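You operate a simulated robot arm through the tools that you are given. There is no shell and no other tool. Be economical: measure what you need, move in short steps, check, and stop when the job is done.

The job below is to be done with a simulated two-armed robot. You get a single attempt, and the scene is never put back.

JOB
Shut the stitcher down: foot up, motor off, plate to load, lamp off.
Fine: foot up by its lever and motor off before the plate moves.

Only the result counts: the job must be done as asked and must still hold three seconds after the hand-in. Knocking over, shifting, dropping, spilling or breaking anything else fails it.

ROBOT AND FRAMES
Two 7-joint arms with two-finger parallel grippers on one trunk, hanging from a carriage that runs on a rail from [-217.7, 0] to [0.3, 0] (x, y) and turns from -337 to 350 degrees about z. Base frame: it is fixed where the carriage stands at the start and does not move with it; the origin is on the floor, on the carriage's upright axis, x ahead of it, y to its left, z up. Units: cm, degrees, N and s.
The left shoulder is at the start at [4, 16.1, 141.3], the right one opposite. With the tool pointing down near the work surface each hand reaches from about 10 to 68 cm from the robot's upright axis, wherever it stands, measured 20 degrees to its own side. Places, roughly: black lever [60, 10, 130]; black switch [50, 40, 90]; lamp switch [40, 40, 90]; slide plate [60, 0, 90]. Payload 4.4 kg a hand.
The TCP of each hand is the grasp point between the finger pads, 2.3 cm short of the fingertips. In the tool frame z runs along the fingers and y along their closing line. Largest opening 9.4 cm; finger width 3.8, thickness 1; the body of the gripper, 5.4 by 9.6 cm, starts 3.9 cm behind the TCP.
Orientation is told as [roll, pitch, yaw] about the base's x, y, z axes, in that order, counted from this pose: with the fingers straight down and closing along the base's y, the tool's x points along the base's -x, its y along +y and its z along -z.

CONTROLS
- The arms move only by the tool servo_tool. It takes "left_motion", "right_motion" or both (then of equal length, played together; a hand with none holds still); each is one flat list of numbers, 7 for each row, row after row: the closure in counts, from 0 (fully open) to 255 (shut), then the shift along the tool's x, y, z in units of 30 mm (1.0 is 30 mm), then the turn, a rotation vector about the tool's x, y, z in units of 5 degrees (1.0 is 5 degrees). In form: [claw, x, y, z, wx, wy, wz, claw, x, y, z, wx, wy, wz, ...]. A call has 1 to 20 rows; each row shifts and turns the commanded pose from where the row before left it, along the tool's axes as they then stand. A call with a number of a shift or a turn outside -1 to 1 is refused whole. Each row takes 0.2 s and may step no farther than 5 cm and 8.6 degrees from the row before; otherwise, or with a gripper value out of range, the whole call is refused. Where a pose cannot be reached the arm comes as near as it can. A force on the tool above 60 N (or 10 N above the force at the start of the call, whichever is more), or a blocked arm, ends the call early, and 0.2 s more pass. The fingers move at their own pace (about 4.5 cm/s each) and stop on an object; they squeeze with about 37 N. The grip force told is the motor's: it shows also when the fingers shut on nothing. Time passes only in rows, and 0.2 s behind the last, so rows that do not move let the fingers close. The reply holds the time, the measured pose of the TCP, the force on the tool along the base axes, the opening and the grip force, in the units named above and with some noise, with the torque about the TCP (base axes, N m) and any sound that the robot's microphone picked up.
- Cameras (640 x 400 px; columns grow to the right, rows downward): "scene" is now at [20.86, 3.45, 169.37]; the picture's right is [0.48, -0.88, 0.00], its down [-0.66, -0.36, -0.66] and it looks along [0.58, 0.32, -0.75] (base axes); focal length 262 px, centre (320, 200). "left" rides on the left gripper at [8.7, -1.6, -7.4] in its tool frame; the picture's right is [0.18, 0.98, 0.00], its down [-0.58, 0.11, -0.81] and it looks along [-0.79, 0.15, 0.59] (tool axes); focal length 243 px, centre (320, 200). "right" rides on the right gripper at [8.7, 1.6, -7.4] in its tool frame; the picture's right is [-0.18, 0.98, 0.00], its down [-0.58, -0.11, -0.81] and it looks along [-0.79, -0.15, 0.59] (tool axes); focal length 243 px, centre (320, 200).
- capture(camera): a new picture of that camera. It takes no simulated time.
- move_column(by): slides the trunk up (or, below 0, down) by that many cm; the arms and the scene camera ride with it, the base frame stays. It gives what a move gives, with no picture.
- drive_base(legs): drives the robot by 1 to 6 legs, each [ahead, left, turn to the left] in cm, cm and degrees, along the robot's own axes; the way and the turn of a leg run together, so that a leg with both is an arc; at most 150 cm and 180 degrees a leg. The arms and the cameras ride along, it lands a little off, and it stops where it bumps. It keeps to its track: a leg is cut to what the track allows. It gives what a move gives.
- head_to(pan, tilt): turns the head with the scene camera to pan (to the left, within 86 degrees either way) and tilt (down, from -29 to 69), counted from straight ahead of the robot. It gives what a move gives.
- pixel_to_xyz(camera, pixels): there is no depth. For up to 12 entries [column, row, z] of the newest picture of that camera ("zoom" is the newest enlarged one), the place [x, y] in the base frame at which the ray of that pixel passes the height z, good to about 0.3 cm, but the place of the scene camera against the robot may be out by one fixed shift of up to 2.5 cm in any direction. It takes no simulated time.
- inspect(camera, box): a new picture of the part [left, top, right, bottom] of that camera's present view, enlarged. It takes no simulated time.
- hand_in(): hands the job in; it is judged then, once.

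Go step by step. Measure first, check grasps and placings, and put right what went wrong. The budget is 80 turns and 78 pictures, counting those below and the enlarged ones. Unless the task says otherwise, let go and move clear before handing in, and close with one line.

The tools are called after "Call:" by a JSON object that holds its "name" and its "arguments". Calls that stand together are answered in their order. servo_tool: Moves the arms, as the interface text tells. Its arguments: {"type":"object","properties":{"left_motion":{"type":"array","items":{"type":"number"}},"right_motion":{"type":"array","items":{"type":"number"}}},"required":[]} The other tools are called the same way: move_column (by) slides the trunk up or down; drive_base (legs) drives the base; head_to (pan, tilt) turns the head that bears the scene camera; capture (camera) takes a picture; pixel_to_xyz (camera, pixels) gives the place at which the rays of pixels pass given heights; inspect (camera, box) takes an enlarged picture of a part of a camera's view; hand_in () hands the job in.

At the start:

```text
time_s: 0.0
left_ee_pos: [38.09, 38.59, 139.09]
left_orientation: [0.0, 0.0, 0.2]
left_wrist_force: [-0.2, -0.4, 0.4]
left_torque: [0.05, 0.03, -0.01]
left_grip_width: 9.42
left_finger_force: 0.1
right_ee_pos: [49.93, 1.01, 147.83]
right_orientation: [0.0, 0.0, 0.0]
right_wrist_force: [-0.6, -0.6, 0.9]
right_torque: [0.03, 0.05, 0.07]
right_grip_width: 9.38
right_finger_force: 0.1
trunk travel left (down, up): [-55.0, 22.0]
robot x, y, heading: [0.33, 0.22, 0.1]
head pan, tilt: [28.7, 48.7]
```

scene: 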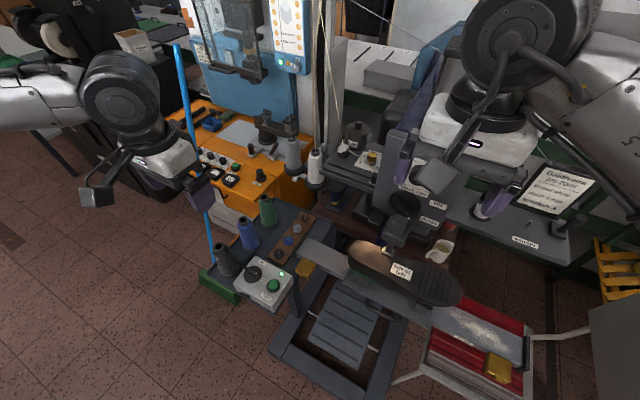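
right: 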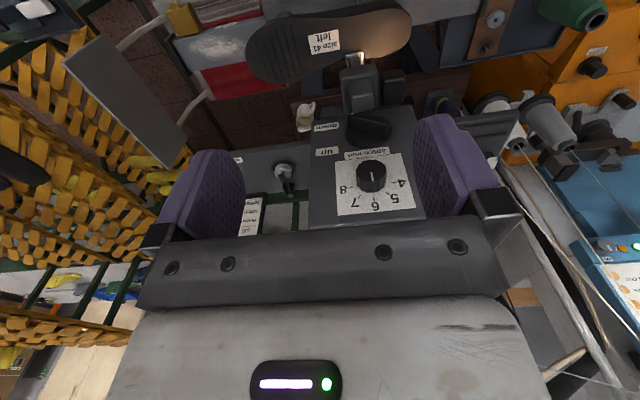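
left: 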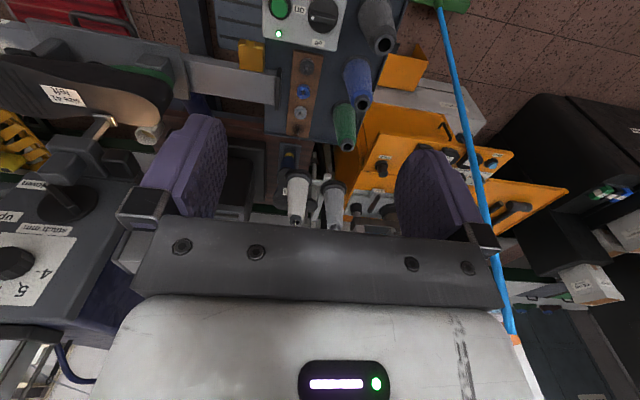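

The scene view shows the stitcher with the black switches at about (265,280) and the sole on the slide plate at (400,270). I'll enlarge the key parts first.

Call:
{"name": "inspect", "arguments": {"camera": "scene", "box": [200, 180, 360, 320]}}

Call:
{"name": "inspect", "arguments": {"camera": "scene", "box": [320, 140, 540, 320]}}

Call:
{"name": "inspect", "arguments": {"camera": "left", "box": [180, 0, 400, 160]}}

Call:
{"name": "inspect", "arguments": {"camera": "right", "box": [230, 0, 470, 220]}}

```text
2.86 times, centred on (280, 250) of scene
```

zoom: 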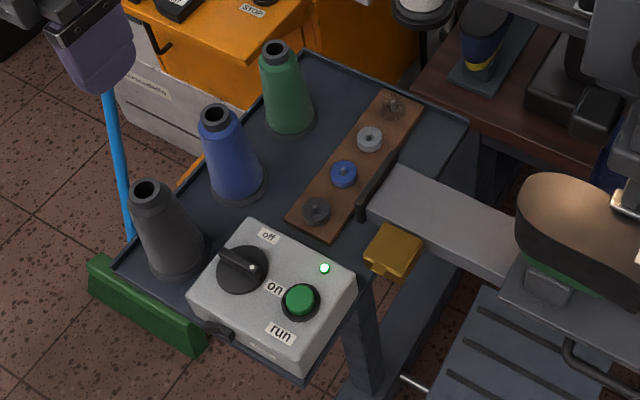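

```text
2.22 times, centred on (430, 230) of scene
```

zoom: 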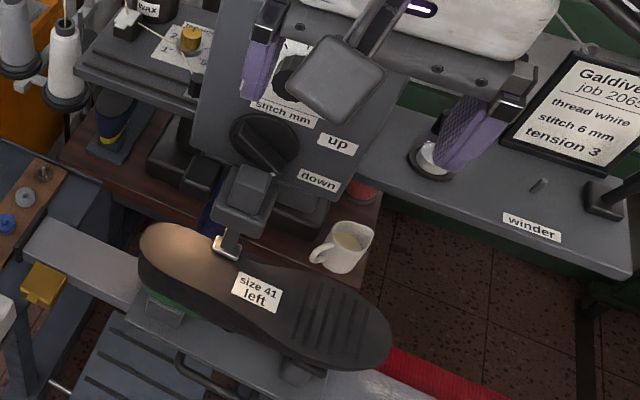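

```text
2.50 times, centred on (290, 80) of left
```

zoom: 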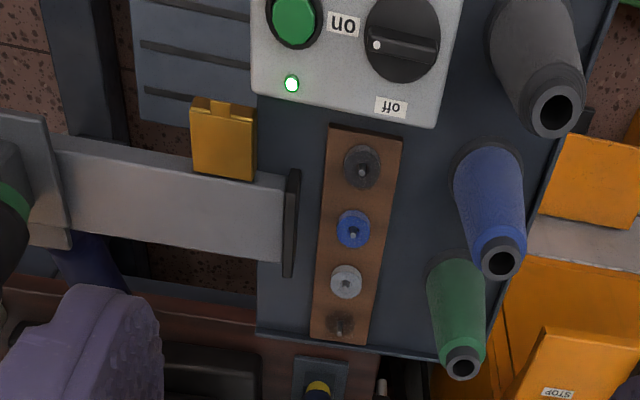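

```text
1.82 times, centred on (350, 110) of right
```

zoom: 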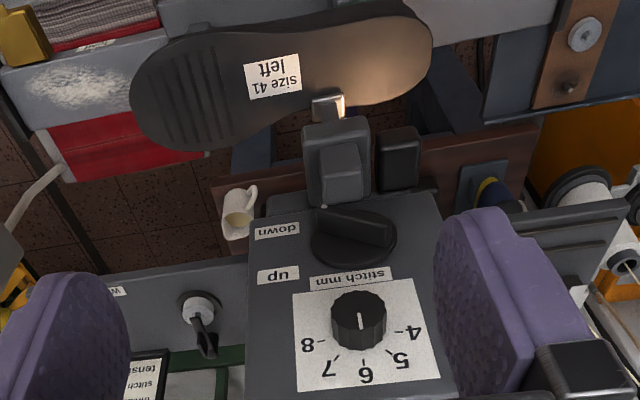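

The box shows a rotary knob (off/on), a green "run" button, and something black on its front edge at zoom (215,330), which may be the lamp switch. I'll look at it from other views.

Call:
{"name": "inspect", "arguments": {"camera": "scene", "box": [230, 250, 310, 320]}}

Call:
{"name": "head_to", "arguments": {"pan": 5, "tilt": 55}}

Call:
{"name": "capture", "arguments": {"camera": "scene"}}

```text
5.71 times, centred on (270, 285) of scene
```

zoom: 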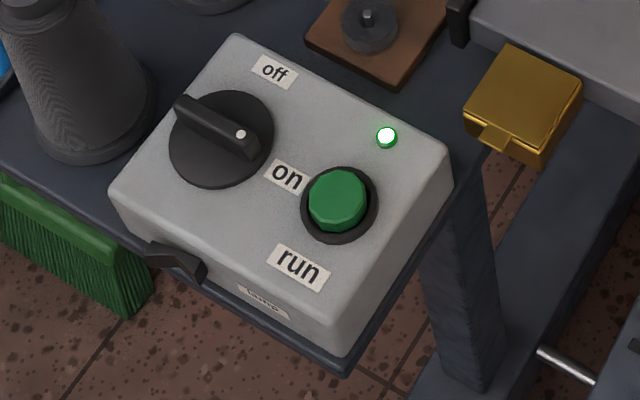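

```text
time_s: 0.9
left_ee_pos: [38.11, 38.49, 139.01]
left_orientation: [0.0, 0.0, 0.0]
left_wrist_force: [0.1, 0.3, 0.6]
left_torque: [-0.02, 0.01, 0.0]
left_grip_width: 9.4
left_finger_force: 0.0
right_ee_pos: [50.15, 1.01, 147.74]
right_orientation: [0.0, -0.1, -0.1]
right_wrist_force: [0.0, 0.4, 0.2]
right_torque: [0.01, 0.01, -0.01]
right_grip_width: 9.4
right_finger_force: 0.0
trunk travel left (down, up): [-55.0, 22.0]
robot x, y, heading: [0.26, 0.21, 0.0]
head pan, tilt: [5.0, 55.0]
```

```text
69 pictures are left
```

scene: 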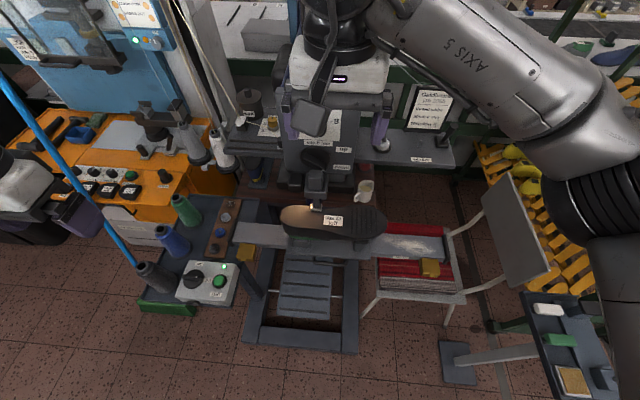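

The slide carries the sole on a rail with yellow stops at both ends, (245,252) and (430,267). I'll zoom in on it for labels and the handle.

Call:
{"name": "inspect", "arguments": {"camera": "scene", "box": [220, 190, 380, 290]}}

Call:
{"name": "inspect", "arguments": {"camera": "scene", "box": [350, 190, 510, 290]}}

Call:
{"name": "inspect", "arguments": {"camera": "scene", "box": [260, 90, 380, 220]}}

Call:
{"name": "inspect", "arguments": {"camera": "right", "box": [160, 0, 440, 130]}}

```text
4.00 times, centred on (300, 240) of scene
```

zoom: 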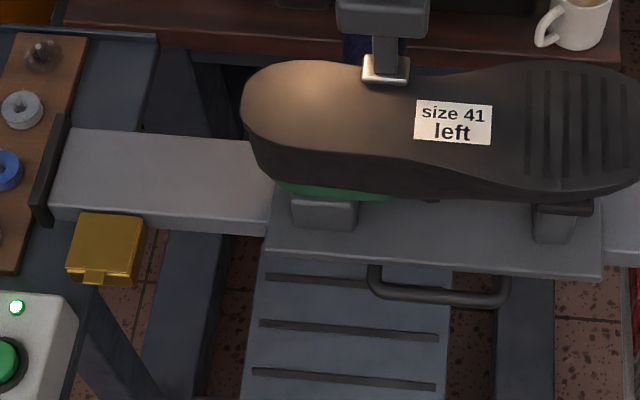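

```text
4.00 times, centred on (430, 240) of scene
```

zoom: 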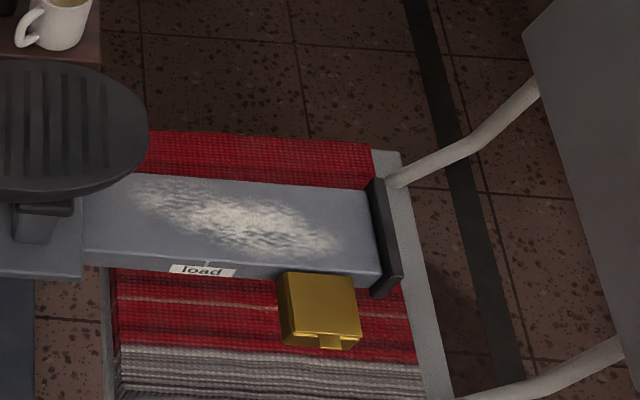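

```text
3.08 times, centred on (320, 155) of scene
```

zoom: 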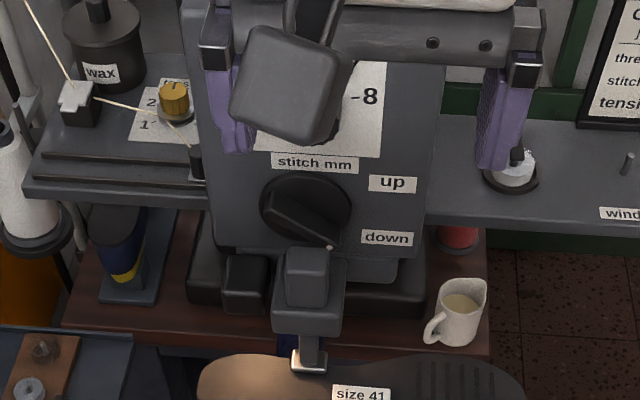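

```text
2.29 times, centred on (300, 65) of right
```

zoom: 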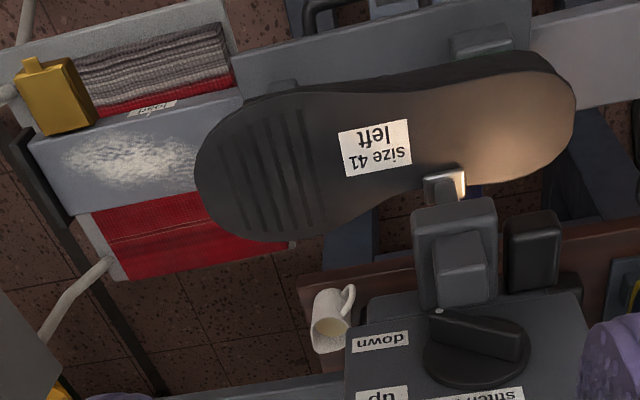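

The lever on the head points to "down", and the "load" mark with its tick is on the right end of the rail. I'll triangulate the lever, its labels and the plate handle from the two cameras.

Call:
{"name": "pixel_to_xyz", "arguments": {"camera": "right", "pixels": [[368, 131, 120], [368, 131, 125], [368, 131, 130], [350, 120, 125], [327, 127, 125], [327, 152, 125], [365, 155, 125], [372, 176, 125]]}}

Call:
{"name": "pixel_to_xyz", "arguments": {"camera": "scene", "pixels": [[315.4, 158.7, 120], [315.4, 158.7, 125], [315.4, 158.7, 130], [341.7, 166.6, 120], [341.7, 166.6, 125], [343, 148.7, 125], [318, 142, 125], [324, 171, 125]]}}

```text
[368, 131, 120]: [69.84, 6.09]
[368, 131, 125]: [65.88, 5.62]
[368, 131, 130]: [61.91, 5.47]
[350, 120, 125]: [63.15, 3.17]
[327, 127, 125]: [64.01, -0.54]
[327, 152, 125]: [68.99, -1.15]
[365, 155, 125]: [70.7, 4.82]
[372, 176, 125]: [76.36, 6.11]
```

```text
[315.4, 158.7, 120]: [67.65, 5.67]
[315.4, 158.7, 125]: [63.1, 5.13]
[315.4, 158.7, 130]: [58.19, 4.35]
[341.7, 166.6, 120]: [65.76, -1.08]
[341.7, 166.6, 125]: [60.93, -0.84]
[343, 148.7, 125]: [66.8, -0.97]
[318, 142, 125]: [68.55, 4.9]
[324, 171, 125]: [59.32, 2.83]
```

Both cameras look from nearly the same direction, so height is still ambiguous. The left camera sees the lever from the side at around (62,203), so I'll use that.

Call:
{"name": "inspect", "arguments": {"camera": "left", "box": [0, 100, 160, 300]}}

Call:
{"name": "inspect", "arguments": {"camera": "right", "box": [300, 60, 440, 160]}}

```text
2.00 times, centred on (80, 200) of left
```

zoom: 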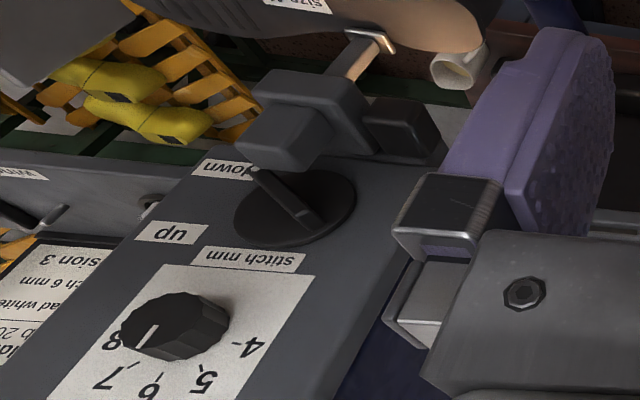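

```text
4.00 times, centred on (370, 110) of right
```

zoom: 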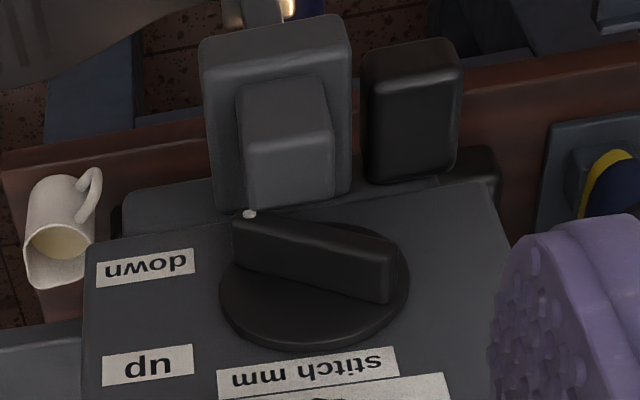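

Call:
{"name": "pixel_to_xyz", "arguments": {"camera": "left", "pixels": [[31, 185, 115], [31, 185, 120], [31, 185, 125], [31, 185, 130], [5, 216.5, 120], [5, 216.5, 125], [5, 216.5, 130], [47, 230, 125], [67.5, 205, 120], [67.5, 205, 125], [67.5, 205, 130]]}}

Call:
{"name": "pixel_to_xyz", "arguments": {"camera": "right", "pixels": [[326.8, 126.2, 120], [326.8, 126.2, 125], [326.8, 126.2, 130], [327.5, 150.8, 120], [327.5, 150.8, 125], [327.5, 150.8, 130], [368, 131, 120], [368, 131, 125], [368, 131, 130], [352.5, 113.5, 125], [352.5, 113.5, 130]]}}

```text
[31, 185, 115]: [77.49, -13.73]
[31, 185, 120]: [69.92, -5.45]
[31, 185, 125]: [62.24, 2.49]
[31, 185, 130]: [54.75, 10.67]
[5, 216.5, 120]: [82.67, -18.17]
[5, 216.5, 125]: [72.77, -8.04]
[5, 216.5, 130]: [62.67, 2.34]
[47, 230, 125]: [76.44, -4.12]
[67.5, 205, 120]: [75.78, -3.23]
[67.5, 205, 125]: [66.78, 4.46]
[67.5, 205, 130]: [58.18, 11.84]
```

```text
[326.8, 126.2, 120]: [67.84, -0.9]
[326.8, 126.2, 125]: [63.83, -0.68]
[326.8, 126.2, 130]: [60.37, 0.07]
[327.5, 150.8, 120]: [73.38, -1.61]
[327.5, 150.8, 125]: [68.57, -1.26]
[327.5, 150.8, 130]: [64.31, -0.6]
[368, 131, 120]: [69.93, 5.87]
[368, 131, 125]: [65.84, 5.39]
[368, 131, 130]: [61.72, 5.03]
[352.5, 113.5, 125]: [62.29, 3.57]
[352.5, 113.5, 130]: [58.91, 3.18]
```

Triangulated, the lever face is nearly vertical and faces the robot. The lever centre is at about [65.5, 5.4, 125.5], with "down" at z 123 and "up" at z 128. I'll bring the right hand back and down to that height, then pitch it forward.

Call:
{"name": "servo_tool", "arguments": {"right_motion": [130, 0.33, 0.18, 0.92, 0, 0, 0, 130, 0.33, 0.18, 0.92, 0, 0, 0, 130, 0.33, 0.18, 0.92, 0, 0, 0, 130, 0.33, 0.18, 0.92, 0, 0, 0, 130, 0.33, 0.18, 0.92, 0, 0, 0, 130, 0.33, 0.18, 0.92, 0, 0, 0, 130, 0.33, 0.18, 0.92, 0, 0, 0, 130, 0.33, 0.18, 0.92, 0, 0, 0]}}

Call:
{"name": "servo_tool", "arguments": {"right_motion": [130, 0, 0, 0, 0, -1, 0, 130, 0, 0, 0, 0, -1, 0, 130, 0, 0, 0, 0, -1, 0, 130, 0, 0, 0, 0, -1, 0, 130, 0, 0, 0, 0, -1, 0, 130, 0, 0, 0, 0, -1, 0, 130, 0, 0, 0, 0, -1, 0, 130, 0, 0, 0, 0, -1, 0, 130, 0, 0, 0, 0, -1, 0, 130, 0, 0, 0, 0, -1, 0, 130, 0, 0, 0, 0, -1, 0, 130, 0, 0, 0, 0, -1, 0, 130, 0, 0, 0, 0, -1, 0, 130, 0, 0, 0, 0, -1, 0, 130, 0, 0, 0, 0, -1, 0, 130, 0, 0, 0, 0, -1, 0, 130, 0, 0, 0, 0, -1, 0]}}

Call:
{"name": "capture", "arguments": {"camera": "scene"}}

Call:
{"name": "capture", "arguments": {"camera": "right"}}

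```text
time_s: 2.7
left_ee_pos: [38.2, 38.68, 139.09]
left_orientation: [0.0, 0.0, 0.2]
left_wrist_force: [0.2, 0.3, 0.7]
left_torque: [0.03, 0.03, 0.01]
left_grip_width: 9.41
left_finger_force: 0.0
right_ee_pos: [42.14, 5.51, 125.74]
right_orientation: [0.0, 0.0, 0.0]
right_wrist_force: [-0.2, -0.6, 0.3]
right_torque: [0.02, 0.02, 0.01]
right_grip_width: 4.62
right_finger_force: 0.0
trunk travel left (down, up): [-55.0, 22.0]
robot x, y, heading: [-0.03, -0.04, 0.2]
head pan, tilt: [5.0, 55.0]
```

```text
time_s: 6.3
left_ee_pos: [38.04, 38.45, 139.09]
left_orientation: [0.0, 0.0, 0.1]
left_wrist_force: [0.6, 0.7, -0.1]
left_torque: [0.0, 0.02, -0.02]
left_grip_width: 9.39
left_finger_force: 0.1
right_ee_pos: [42.06, 5.31, 125.73]
right_orientation: [1.0, -85.2, -0.8]
right_wrist_force: [0.4, 0.2, 0.4]
right_torque: [0.01, 0.02, 0.01]
right_grip_width: 4.64
right_finger_force: 0.2
trunk travel left (down, up): [-55.0, 22.0]
robot x, y, heading: [0.18, 0.29, 0.0]
head pan, tilt: [5.0, 55.0]
```

```text
62 pictures are left
```

scene: 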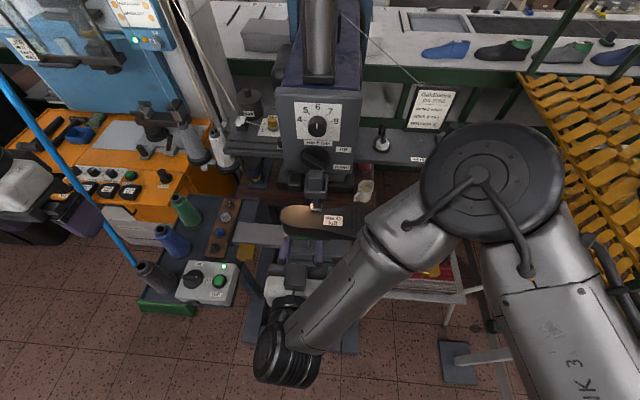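

```text
61 pictures are left
```

right: 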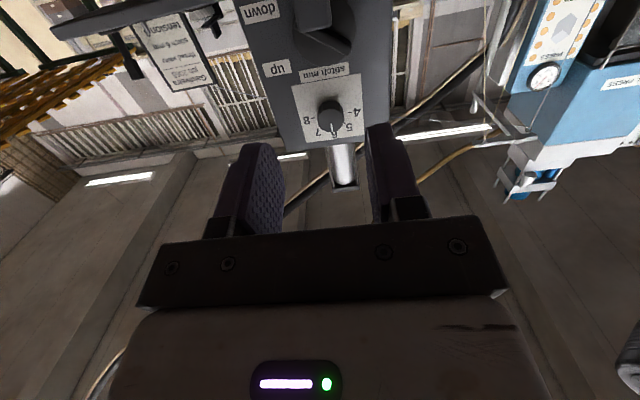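

The hand is level, with its camera below it. I'll fix the dot and bar angle from the left camera and a zoom of the scene.

Call:
{"name": "inspect", "arguments": {"camera": "scene", "box": [280, 130, 360, 220]}}

Call:
{"name": "inspect", "arguments": {"camera": "left", "box": [0, 150, 130, 240]}}

Call:
{"name": "inspect", "arguments": {"camera": "right", "box": [250, 0, 400, 90]}}

Call:
{"name": "pixel_to_xyz", "arguments": {"camera": "left", "pixels": [[48, 186, 120], [48, 186, 123], [48, 186, 126]]}}

```text
4.44 times, centred on (320, 175) of scene
```

zoom: 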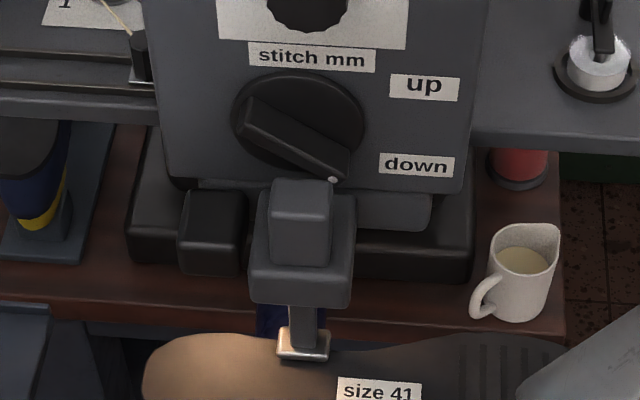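

```text
4.44 times, centred on (65, 195) of left
```

zoom: 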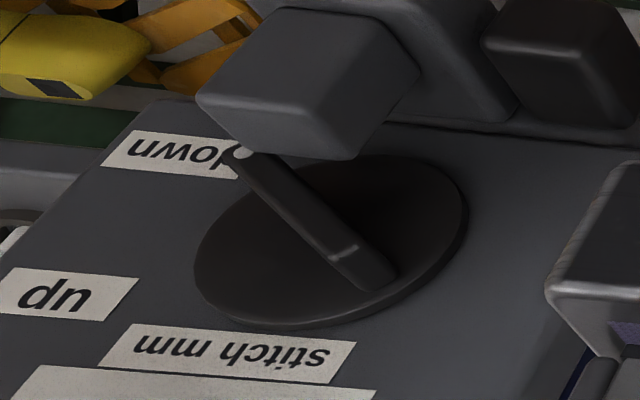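

```text
4.27 times, centred on (325, 45) of right
```

zoom: 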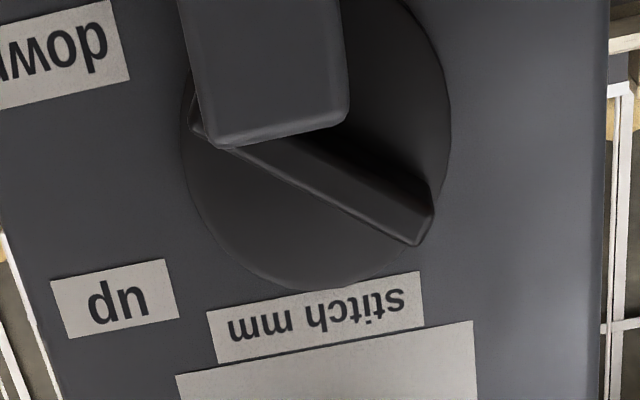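

```text
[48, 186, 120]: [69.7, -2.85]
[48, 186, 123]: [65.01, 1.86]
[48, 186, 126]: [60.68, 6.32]
```

The bar sits at about -38° with the dot to the lower right, and a block just below it leaves too little room for a grip. I'll push the upper-left end of the bar down with shut fingers instead, and roll the hand 90° so its camera stays clear.

Call:
{"name": "servo_tool", "arguments": {"right_motion": [255, 0, 0, 0, 0, 0, 1, 255, 0, 0, 0, 0, 0, 1, 255, 0, 0, 0, 0, 0, 1, 255, 0, 0, 0, 0, 0, 1, 255, 0, 0, 0, 0, 0, 1, 255, 0, 0, 0, 0, 0, 1, 255, 0, 0, 0, 0, 0, 1, 255, 0, 0, 0, 0, 0, 1, 255, 0, 0, 0, 0, 0, 1, 255, 0, 0, 0, 0, 0, 1, 255, 0, 0, 0, 0, 0, 1, 255, 0, 0, 0, 0, 0, 1, 255, 0, 0, 0, 0, 0, 1, 255, 0, 0, 0, 0, 0, 1, 255, 0, 0, 0, 0, 0, 1, 255, 0, 0, 0, 0, 0, 1, 255, 0, 0, 0, 0, 0, 1, 255, 0, 0, 0, 0, 0, 1]}}

Call:
{"name": "capture", "arguments": {"camera": "right"}}

```text
time_s: 10.1
left_ee_pos: [38.02, 38.62, 138.94]
left_orientation: [0.0, -0.1, 0.0]
left_wrist_force: [-0.9, 0.2, -0.4]
left_torque: [-0.04, 0.03, -0.02]
left_grip_width: 9.41
left_finger_force: 0.1
right_ee_pos: [42.28, 5.49, 125.7]
right_orientation: [85.1, 0.1, -90.1]
right_wrist_force: [0.5, -0.3, -0.8]
right_torque: [-0.02, -0.01, -0.01]
right_grip_width: 0.0
right_finger_force: 37.5
trunk travel left (down, up): [-55.0, 22.0]
robot x, y, heading: [0.12, -0.36, -0.0]
head pan, tilt: [5.0, 55.0]
```

```text
57 pictures are left
```

right: 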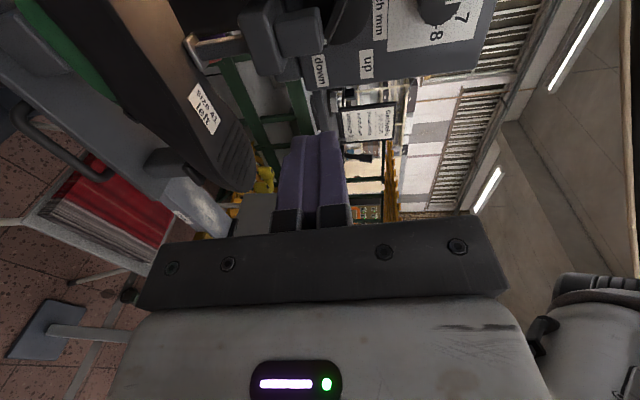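

The hand rolled cleanly to point forward with its camera on the left. I'll move to a pre-contact pose in front of the lever's upper-left end.

Call:
{"name": "servo_tool", "arguments": {"right_motion": [255, 0.21, 0.37, 0.67, 0, 0, 0, 255, 0.21, 0.37, 0.67, 0, 0, 0, 255, 0.21, 0.37, 0.67, 0, 0, 0, 255, 0.21, 0.37, 0.67, 0, 0, 0, 255, 0.21, 0.37, 0.67, 0, 0, 0]}}

Call:
{"name": "capture", "arguments": {"camera": "right"}}

Call:
{"name": "inspect", "arguments": {"camera": "scene", "box": [260, 110, 380, 220]}}

```text
time_s: 11.3
left_ee_pos: [38.21, 38.49, 139.12]
left_orientation: [0.0, 0.0, 0.2]
left_wrist_force: [0.6, -0.3, 0.1]
left_torque: [0.0, 0.02, 0.01]
left_grip_width: 9.39
left_finger_force: 0.0
right_ee_pos: [52.7, 8.74, 130.47]
right_orientation: [85.1, -0.1, -90.1]
right_wrist_force: [-0.4, -0.6, -0.5]
right_torque: [0.03, 0.0, -0.01]
right_grip_width: 0.0
right_finger_force: 36.4
trunk travel left (down, up): [-55.0, 22.0]
robot x, y, heading: [0.12, -0.11, -0.1]
head pan, tilt: [5.0, 55.0]
```

```text
56 pictures are left
```

right: 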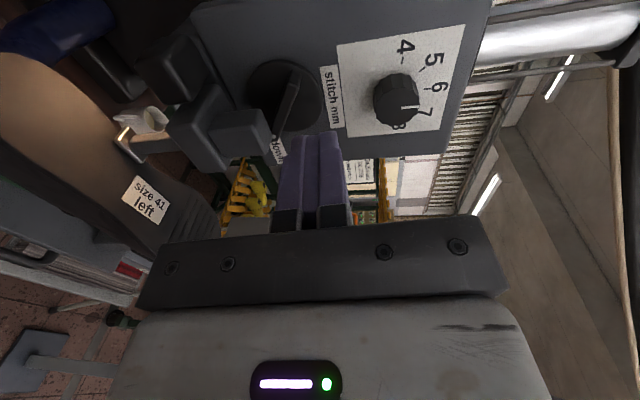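

```text
3.64 times, centred on (320, 165) of scene
```

zoom: 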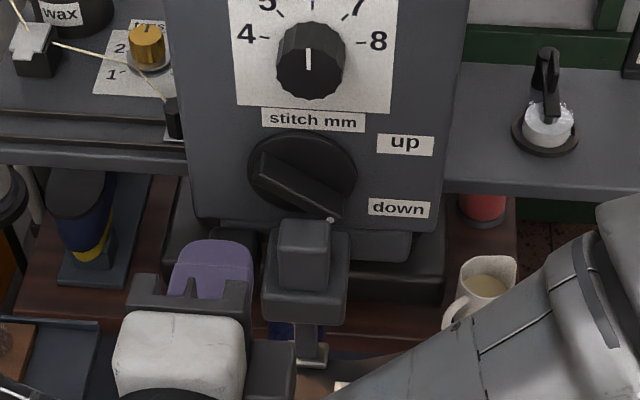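

The fingers are above and in front of the bar's far end, clear of the dial. I'll advance to fingertip x≈64.5.

Call:
{"name": "servo_tool", "arguments": {"right_motion": [255, 0, 0.05, 0.79, 0, 0, 0, 255, 0, 0.05, 0.79, 0, 0, 0, 255, 0, 0.05, 0.79, 0, 0, 0, 255, 0, 0.05, 0.79, 0, 0, 0]}}

Call:
{"name": "capture", "arguments": {"camera": "right"}}

Call:
{"name": "inspect", "arguments": {"camera": "scene", "box": [260, 110, 380, 220]}}

```text
time_s: 12.3
left_ee_pos: [38.14, 38.63, 139.11]
left_orientation: [0.0, 0.0, 0.2]
left_wrist_force: [-0.1, -0.1, 0.0]
left_torque: [0.0, 0.01, 0.0]
left_grip_width: 9.4
left_finger_force: 0.1
right_ee_pos: [62.16, 8.58, 130.16]
right_orientation: [85.2, 0.1, -90.0]
right_wrist_force: [0.4, 1.1, 0.6]
right_torque: [0.04, -0.01, -0.01]
right_grip_width: 0.01
right_finger_force: 37.3
trunk travel left (down, up): [-55.0, 22.0]
robot x, y, heading: [0.34, -0.08, -0.0]
head pan, tilt: [5.0, 55.0]
```

```text
54 pictures are left
```

right: 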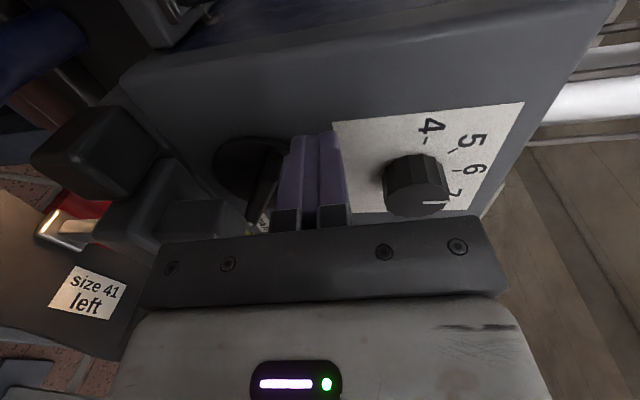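

```text
3.64 times, centred on (320, 165) of scene
```

zoom: 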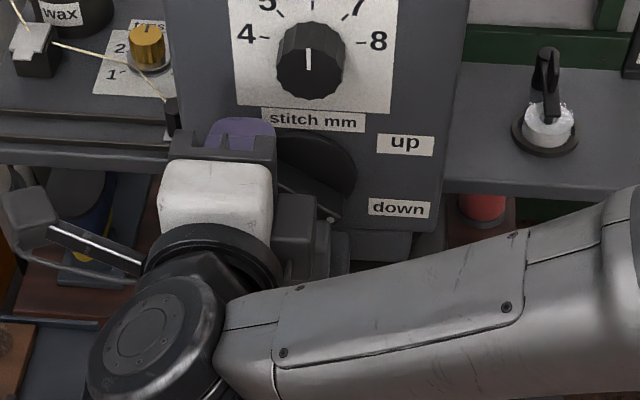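

The gripper body could foul the block below on the way down. I'll back off 3 cm and tilt the fingertips 25° downward so the body stays higher, then come in again slightly more to the left.

Call:
{"name": "servo_tool", "arguments": {"right_motion": [255, 0, 0, -1, 0, 0, 0, 255, 0, 0, 0, 1, 0, 0, 255, 0, 0, 0, 1, 0, 0, 255, 0, 0, 0, 1, 0, 0, 255, 0, 0, 0, 1, 0, 0, 255, 0, 0, 0, 1, 0, 0, 255, 0.09, 0.33, 0.4, 0, 0, 0, 255, 0.09, 0.33, 0.4, 0, 0, 0]}}

Call:
{"name": "capture", "arguments": {"camera": "right"}}

Call:
{"name": "inspect", "arguments": {"camera": "left", "box": [0, 100, 160, 300]}}

```text
time_s: 14.1
left_ee_pos: [37.99, 38.61, 139.09]
left_orientation: [0.0, 0.1, 0.2]
left_wrist_force: [0.4, 0.2, 0.0]
left_torque: [0.02, 0.03, 0.02]
left_grip_width: 9.43
left_finger_force: 0.1
right_ee_pos: [62.18, 9.11, 130.84]
right_orientation: [60.0, 0.0, -90.0]
right_wrist_force: [0.8, 0.4, -0.1]
right_torque: [0.01, 0.0, 0.02]
right_grip_width: 0.0
right_finger_force: 37.5
trunk travel left (down, up): [-55.0, 22.0]
robot x, y, heading: [0.11, -0.26, -0.0]
head pan, tilt: [5.0, 55.0]
```

```text
52 pictures are left
```

right: 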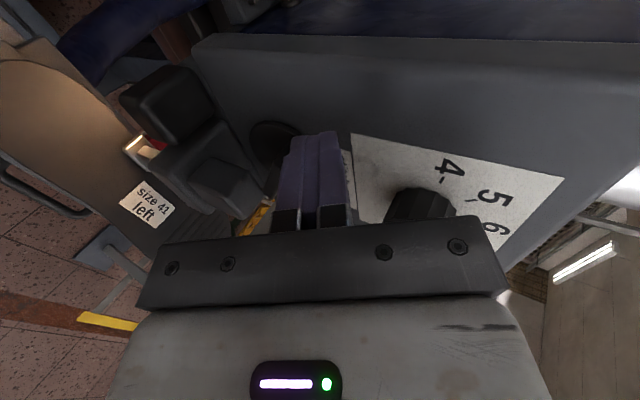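

```text
2.00 times, centred on (80, 200) of left
```

zoom: 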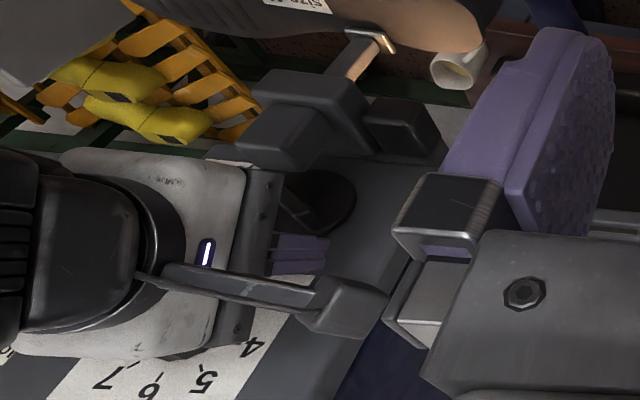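

The fingers are just above the bar's far end in the left zoom at (300,255). I'll push straight down about 4 cm.

Call:
{"name": "servo_tool", "arguments": {"right_motion": [255, 0, -0.144, 0.083, 0, 0, 0, 255, 0, -0.144, 0.083, 0, 0, 0, 255, 0, -0.144, 0.083, 0, 0, 0, 255, 0, -0.144, 0.083, 0, 0, 0, 255, 0, -0.144, 0.083, 0, 0, 0, 255, 0, -0.144, 0.083, 0, 0, 0, 255, 0, -0.144, 0.083, 0, 0, 0, 255, 0, -0.144, 0.083, 0, 0, 0]}}

Call:
{"name": "inspect", "arguments": {"camera": "left", "box": [0, 100, 160, 300]}}

Call:
{"name": "inspect", "arguments": {"camera": "scene", "box": [270, 120, 370, 220]}}

```text
time_s: 15.9
left_ee_pos: [38.05, 38.54, 139.03]
left_orientation: [0.0, 0.0, 0.1]
left_wrist_force: [0.9, 0.1, -0.5]
left_torque: [-0.01, -0.01, -0.02]
left_grip_width: 9.37
left_finger_force: 0.1
right_ee_pos: [62.25, 9.2, 126.98]
right_orientation: [60.1, 0.1, -90.0]
right_wrist_force: [0.2, -0.3, 0.1]
right_torque: [0.01, 0.02, 0.02]
right_grip_width: 0.0
right_finger_force: 36.9
trunk travel left (down, up): [-55.0, 22.0]
robot x, y, heading: [0.48, 0.02, -0.2]
head pan, tilt: [5.0, 55.0]
```

```text
2.00 times, centred on (80, 200) of left
```

zoom: 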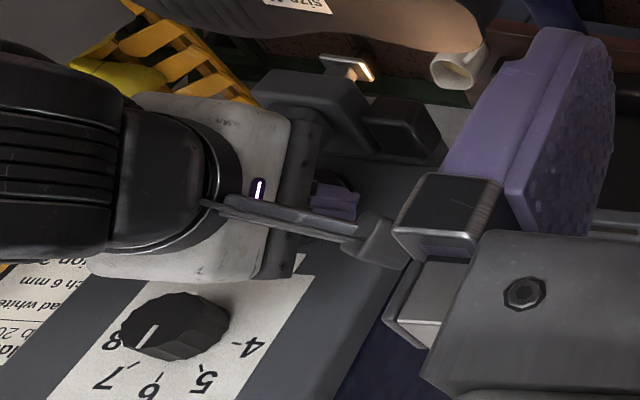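

```text
4.00 times, centred on (320, 170) of scene
```

zoom: 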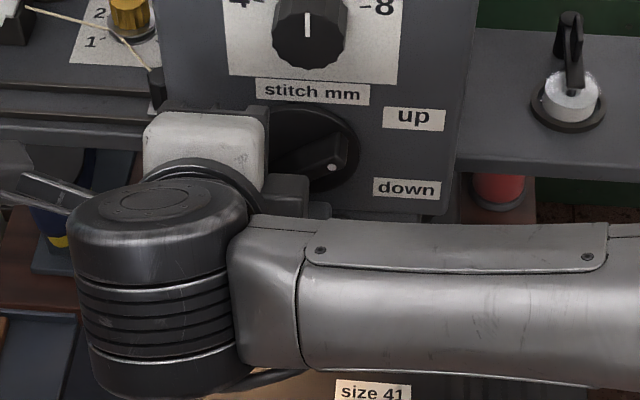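

The lever turned: the dot is now at (332,167) and the foot has risen off the sole in the left view. I'll keep pushing in small steps.

Call:
{"name": "servo_tool", "arguments": {"right_motion": [255, 0, -0.144, 0.083, 0, 0, 0, 255, 0, -0.144, 0.083, 0, 0, 0, 255, 0, -0.144, 0.083, 0, 0, 0]}}

Call:
{"name": "inspect", "arguments": {"camera": "scene", "box": [270, 120, 370, 220]}}

Call:
{"name": "inspect", "arguments": {"camera": "left", "box": [0, 100, 160, 300]}}

```text
time_s: 16.7
left_ee_pos: [38.18, 38.6, 139.2]
left_orientation: [0.0, 0.0, 0.0]
left_wrist_force: [-1.4, 0.2, 0.1]
left_torque: [0.02, 0.01, 0.0]
left_grip_width: 9.41
left_finger_force: 0.1
right_ee_pos: [62.4, 9.3, 126.84]
right_orientation: [61.2, 0.4, -89.8]
right_wrist_force: [-0.7, 0.6, 11.5]
right_torque: [-0.21, -0.19, -0.03]
right_grip_width: 0.0
right_finger_force: 37.0
trunk travel left (down, up): [-55.0, 22.0]
robot x, y, heading: [0.38, 0.0, -0.0]
head pan, tilt: [5.0, 55.0]
stopped in row 3 (right hand): the force on the tool passed its limit at 66 N (the readings are from after the stop); the commanded pose is now the measured one
```

```text
4.00 times, centred on (320, 170) of scene
```

zoom: 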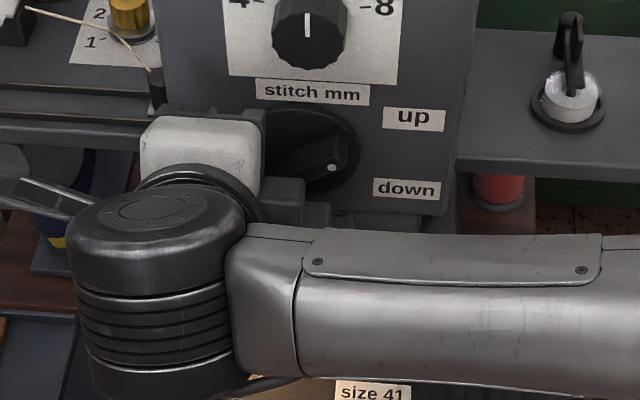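

```text
2.00 times, centred on (80, 200) of left
```

zoom: 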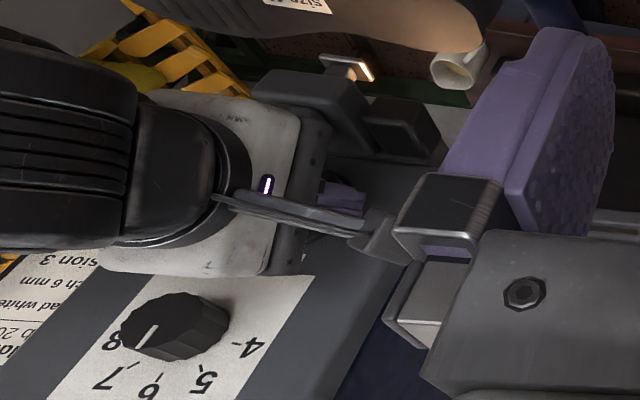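

A 66 N stop means either the lever hit its end stop or the body touched something. I'll back off and look at the lever.

Call:
{"name": "servo_tool", "arguments": {"right_motion": [255, 0, 0.29, -0.167, 0, 0, 0, 255, 0.2, -0.333, -0.577, 0, 0, 0, 255, 0.2, -0.333, -0.577, 0, 0, 0, 255, 0.2, -0.333, -0.577, 0, 0, 0, 255, 0.2, -0.333, -0.577, 0, 0, 0, 255, 0.2, -0.333, -0.577, 0, 0, 0]}}

Call:
{"name": "inspect", "arguments": {"camera": "scene", "box": [280, 130, 360, 220]}}

Call:
{"name": "inspect", "arguments": {"camera": "left", "box": [0, 150, 130, 240]}}

```text
time_s: 18.1
left_ee_pos: [38.08, 38.71, 139.06]
left_orientation: [0.0, 0.0, 0.0]
left_wrist_force: [0.0, 0.3, -0.2]
left_torque: [0.0, 0.0, 0.01]
left_grip_width: 9.39
left_finger_force: 0.0
right_ee_pos: [52.22, 12.35, 127.38]
right_orientation: [60.9, 0.3, -89.9]
right_wrist_force: [0.6, 0.1, 0.4]
right_torque: [0.01, 0.03, -0.01]
right_grip_width: 0.01
right_finger_force: 37.3
trunk travel left (down, up): [-55.0, 22.0]
robot x, y, heading: [0.0, 0.01, 0.1]
head pan, tilt: [5.0, 55.0]
```

```text
4.44 times, centred on (320, 175) of scene
```

zoom: 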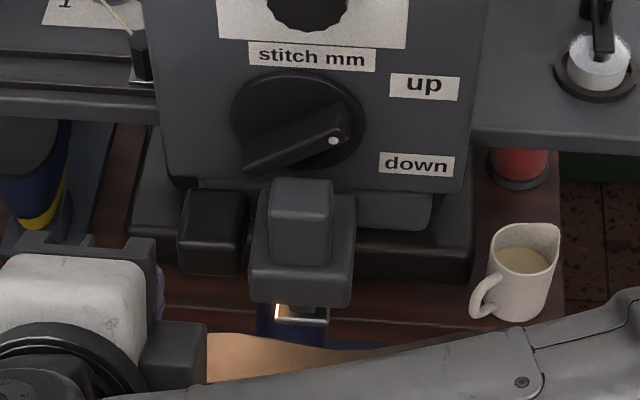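

```text
4.44 times, centred on (65, 195) of left
```

zoom: 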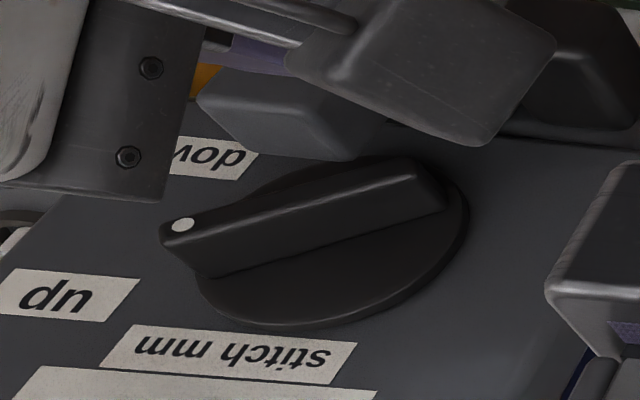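

The foot is clearly up: it sits at (302,318) against 350 before, and the dot points to "up". Next is the motor knob, so I'll locate the broom pole and the box roughly before moving the left arm.

Call:
{"name": "pixel_to_xyz", "arguments": {"camera": "scene", "pixels": [[168, 307, 5], [135, 265, 5], [135, 265, 85], [60, 160, 60], [60, 160, 100], [0, 80, 130], [193, 279, 90], [219, 281, 90], [207, 298, 88], [180, 290, 88]]}}

Call:
{"name": "inspect", "arguments": {"camera": "left", "box": [380, 0, 540, 200]}}

```text
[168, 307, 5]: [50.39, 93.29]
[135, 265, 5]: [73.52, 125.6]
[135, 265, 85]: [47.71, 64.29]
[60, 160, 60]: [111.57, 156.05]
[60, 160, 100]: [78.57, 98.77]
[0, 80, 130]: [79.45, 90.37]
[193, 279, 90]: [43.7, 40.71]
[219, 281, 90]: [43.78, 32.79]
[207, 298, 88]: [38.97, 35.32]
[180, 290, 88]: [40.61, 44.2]
```

```text
2.00 times, centred on (460, 100) of left
```

zoom: 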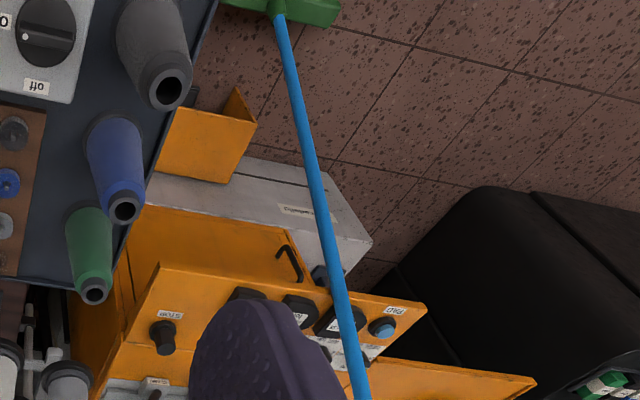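

The broom is well off to the left, standing on the floor near y≈90. I'll bring the left hand back and low to view the control box from the front.

Call:
{"name": "servo_tool", "arguments": {"left_motion": [0, 0.52, 0.05, 0.89, 0, 0, 0, 0, 0.52, 0.05, 0.89, 0, 0, 0, 0, 0.52, 0.05, 0.89, 0, 0, 0, 0, 0.52, 0.05, 0.89, 0, 0, 0, 0, 0.52, 0.05, 0.89, 0, 0, 0, 0, 0.52, 0.05, 0.89, 0, 0, 0, 0, 0.52, 0.05, 0.89, 0, 0, 0, 0, 0.52, 0.05, 0.89, 0, 0, 0, 0, 0.52, 0.05, 0.89, 0, 0, 0]}}

Call:
{"name": "capture", "arguments": {"camera": "left"}}

```text
time_s: 20.1
left_ee_pos: [24.21, 39.99, 115.17]
left_orientation: [0.0, 0.1, 0.0]
left_wrist_force: [0.0, 0.0, 0.3]
left_torque: [0.0, -0.01, 0.0]
left_grip_width: 9.4
left_finger_force: 0.1
right_ee_pos: [52.18, 12.24, 127.39]
right_orientation: [60.9, 0.3, -89.8]
right_wrist_force: [0.0, 0.6, -0.1]
right_torque: [0.01, -0.02, 0.01]
right_grip_width: 0.0
right_finger_force: 36.8
trunk travel left (down, up): [-55.0, 22.0]
robot x, y, heading: [0.11, 0.07, -0.0]
head pan, tilt: [5.0, 55.0]
```

```text
43 pictures are left
```

left: 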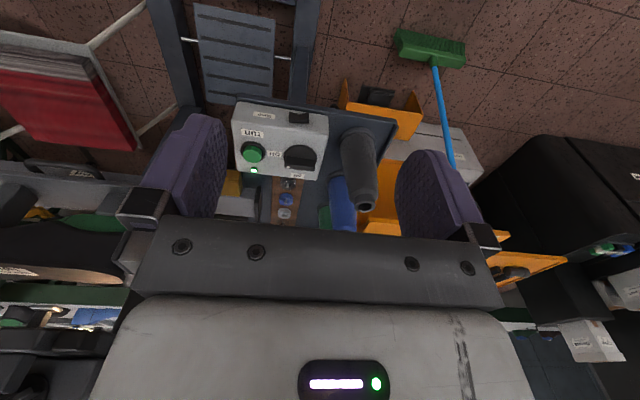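

Call:
{"name": "inspect", "arguments": {"camera": "left", "box": [225, 90, 335, 190]}}

Call:
{"name": "pixel_to_xyz", "arguments": {"camera": "left", "pixels": [[300, 158, 88], [300, 158, 92], [300, 158, 96], [298, 118, 85], [298, 118, 88], [298, 118, 91], [253, 152, 90]]}}

```text
4.00 times, centred on (280, 140) of left
```

zoom: 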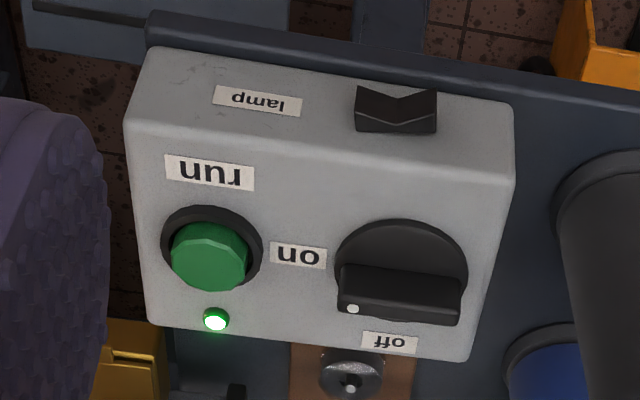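

```text
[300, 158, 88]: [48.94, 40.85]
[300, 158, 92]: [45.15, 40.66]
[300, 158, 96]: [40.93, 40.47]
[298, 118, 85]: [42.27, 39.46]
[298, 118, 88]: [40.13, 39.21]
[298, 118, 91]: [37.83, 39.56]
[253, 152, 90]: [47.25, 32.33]
```

The motor knob is at about [45.4, 40.5, 91.5] with its dot toward -y ("on"), and "off" is toward +x. The lamp is a rocker on the front face. I'll yaw the left hand +90° so the camera stays away from the cone, then move above the knob.

Call:
{"name": "servo_tool", "arguments": {"left_motion": [120, 0, 0, 0, 0, 0, -1, 120, 0, 0, 0, 0, 0, -1, 120, 0, 0, 0, 0, 0, -1, 120, 0, 0, 0, 0, 0, -1, 120, 0, 0, 0, 0, 0, -1, 120, 0, 0, 0, 0, 0, -1, 120, 0, 0, 0, 0, 0, -1, 120, 0, 0, 0, 0, 0, -1, 120, 0, 0, 0, 0, 0, -1, 120, 0, 0, 0, 0, 0, -1, 120, 0, 0, 0, 0, 0, -1, 120, 0, 0, 0, 0, 0, -1, 120, 0, 0, 0, 0, 0, -1, 120, 0, 0, 0, 0, 0, -1, 120, 0, 0, 0, 0, 0, -1, 120, 0, 0, 0, 0, 0, -1, 120, 0, 0, 0, 0, 0, -1, 120, 0, 0, 0, 0, 0, -1]}}

Call:
{"name": "servo_tool", "arguments": {"left_motion": [120, -0.02, -0.884, 0.62, 0, 0, 0, 120, -0.02, -0.884, 0.62, 0, 0, 0, 120, -0.02, -0.884, 0.62, 0, 0, 0, 120, -0.02, -0.884, 0.62, 0, 0, 0, 120, -0.02, -0.884, 0.62, 0, 0, 0, 120, -0.02, -0.884, 0.62, 0, 0, 0, 120, -0.02, -0.884, 0.62, 0, 0, 0, 120, -0.02, -0.884, 0.62, 0, 0, 0]}}

Call:
{"name": "capture", "arguments": {"camera": "left"}}

Call:
{"name": "capture", "arguments": {"camera": "scene"}}

```text
time_s: 23.9
left_ee_pos: [24.18, 40.08, 114.99]
left_orientation: [0.0, 0.0, 90.2]
left_wrist_force: [0.5, 1.0, 0.0]
left_torque: [-0.02, -0.01, -0.02]
left_grip_width: 4.96
left_finger_force: 0.0
right_ee_pos: [52.33, 12.21, 127.38]
right_orientation: [60.9, 0.3, -89.9]
right_wrist_force: [-0.9, 0.5, -0.1]
right_torque: [0.02, -0.01, 0.01]
right_grip_width: 0.01
right_finger_force: 37.0
trunk travel left (down, up): [-55.0, 22.0]
robot x, y, heading: [0.08, -0.22, -0.1]
head pan, tilt: [5.0, 55.0]
```

```text
time_s: 25.7
left_ee_pos: [45.45, 40.22, 100.26]
left_orientation: [0.0, 0.0, 89.9]
left_wrist_force: [0.5, 0.3, 0.7]
left_torque: [-0.01, 0.0, -0.01]
left_grip_width: 4.92
left_finger_force: 0.1
right_ee_pos: [52.32, 12.18, 127.41]
right_orientation: [60.9, 0.3, -89.9]
right_wrist_force: [-0.3, 0.2, -0.3]
right_torque: [0.0, 0.01, 0.02]
right_grip_width: 0.0
right_finger_force: 36.9
trunk travel left (down, up): [-55.0, 22.0]
robot x, y, heading: [0.37, 0.02, -0.0]
head pan, tilt: [5.0, 55.0]
```

```text
41 pictures are left
```

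left: 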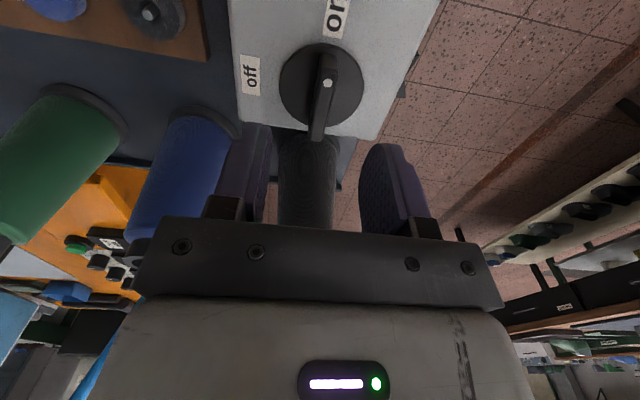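

```text
40 pictures are left
```

scene: 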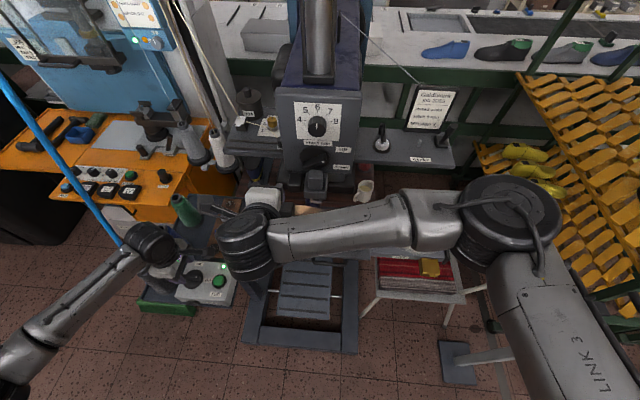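

Image top is -y here and the knob disc is centred near (322,85). I'll check its position against the fingers.

Call:
{"name": "pixel_to_xyz", "arguments": {"camera": "left", "pixels": [[322, 85, 90], [322, 85, 91], [322, 85, 92], [327, 60, 92], [317, 138, 92], [250, 73, 90], [336, 15, 90]]}}

Call:
{"name": "inspect", "arguments": {"camera": "left", "box": [240, 0, 400, 160]}}

```text
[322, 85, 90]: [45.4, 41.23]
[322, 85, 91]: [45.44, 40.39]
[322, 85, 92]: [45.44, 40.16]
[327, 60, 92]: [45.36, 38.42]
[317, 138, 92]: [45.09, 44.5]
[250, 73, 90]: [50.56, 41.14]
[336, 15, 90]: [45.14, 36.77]
```

```text
2.50 times, centred on (320, 80) of left
```

zoom: 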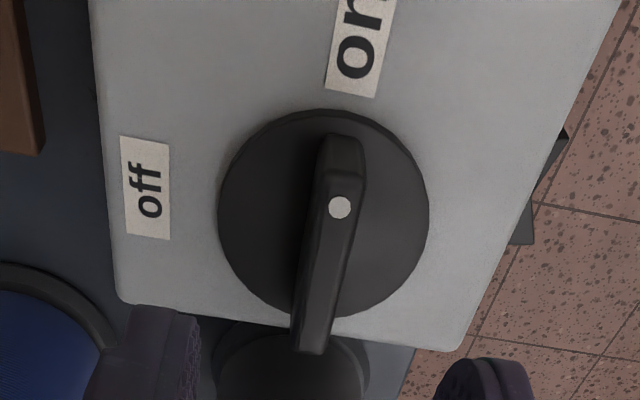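

"Off" is directly +x of the knob, so it needs a 90° turn. I'll descend and straddle the bar, then close.

Call:
{"name": "servo_tool", "arguments": {"left_motion": [120, -0.05, 0, 0.7, 0, 0, 0, 120, -0.05, 0, 0.7, 0, 0, 0, 120, 0, 0, 0.68, 0, 0, 0]}}

Call:
{"name": "capture", "arguments": {"camera": "left"}}

```text
time_s: 26.5
left_ee_pos: [45.28, 40.73, 94.07]
left_orientation: [0.1, 0.0, 90.1]
left_wrist_force: [0.6, -0.7, 0.3]
left_torque: [0.03, 0.01, -0.03]
left_grip_width: 4.99
left_finger_force: 0.0
right_ee_pos: [52.19, 12.12, 127.46]
right_orientation: [60.9, 0.3, -89.9]
right_wrist_force: [-0.3, 1.7, 0.6]
right_torque: [0.0, -0.01, -0.02]
right_grip_width: 0.0
right_finger_force: 37.0
trunk travel left (down, up): [-55.0, 22.0]
robot x, y, heading: [-0.25, -0.04, -0.2]
head pan, tilt: [5.0, 55.0]
```

```text
38 pictures are left
```

left: 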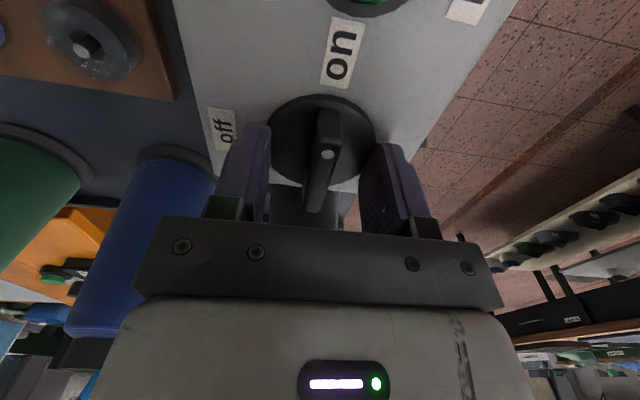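

The fingers straddle the bar. I'll close on it.

Call:
{"name": "servo_tool", "arguments": {"left_motion": [255, 0, 0, 0, 0, 0, 0, 255, 0, 0, 0, 0, 0, 0, 255, 0, 0, 0, 0, 0, 0, 255, 0, 0, 0, 0, 0, 0]}}

Call:
{"name": "capture", "arguments": {"camera": "left"}}

```text
time_s: 27.5
left_ee_pos: [45.23, 40.62, 94.07]
left_orientation: [0.0, 0.0, 90.1]
left_wrist_force: [3.8, 1.8, -4.1]
left_torque: [-0.08, 0.1, 0.01]
left_grip_width: 1.11
left_finger_force: 45.5
right_ee_pos: [52.42, 12.16, 127.38]
right_orientation: [60.9, 0.3, -89.8]
right_wrist_force: [-1.1, 0.0, 0.1]
right_torque: [0.01, 0.01, 0.0]
right_grip_width: 0.0
right_finger_force: 36.8
trunk travel left (down, up): [-55.0, 22.0]
robot x, y, heading: [-0.22, -0.03, 0.3]
head pan, tilt: [5.0, 55.0]
```

```text
37 pictures are left
```

left: 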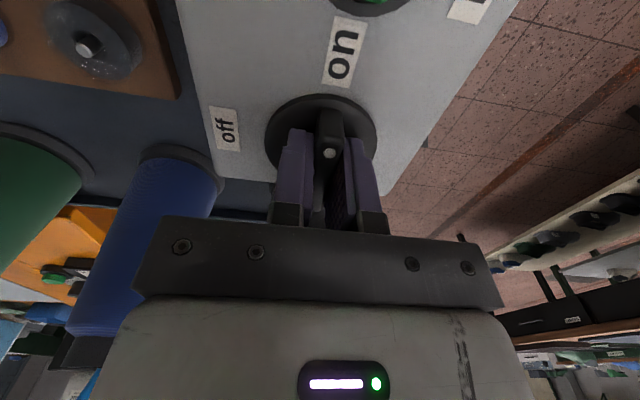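

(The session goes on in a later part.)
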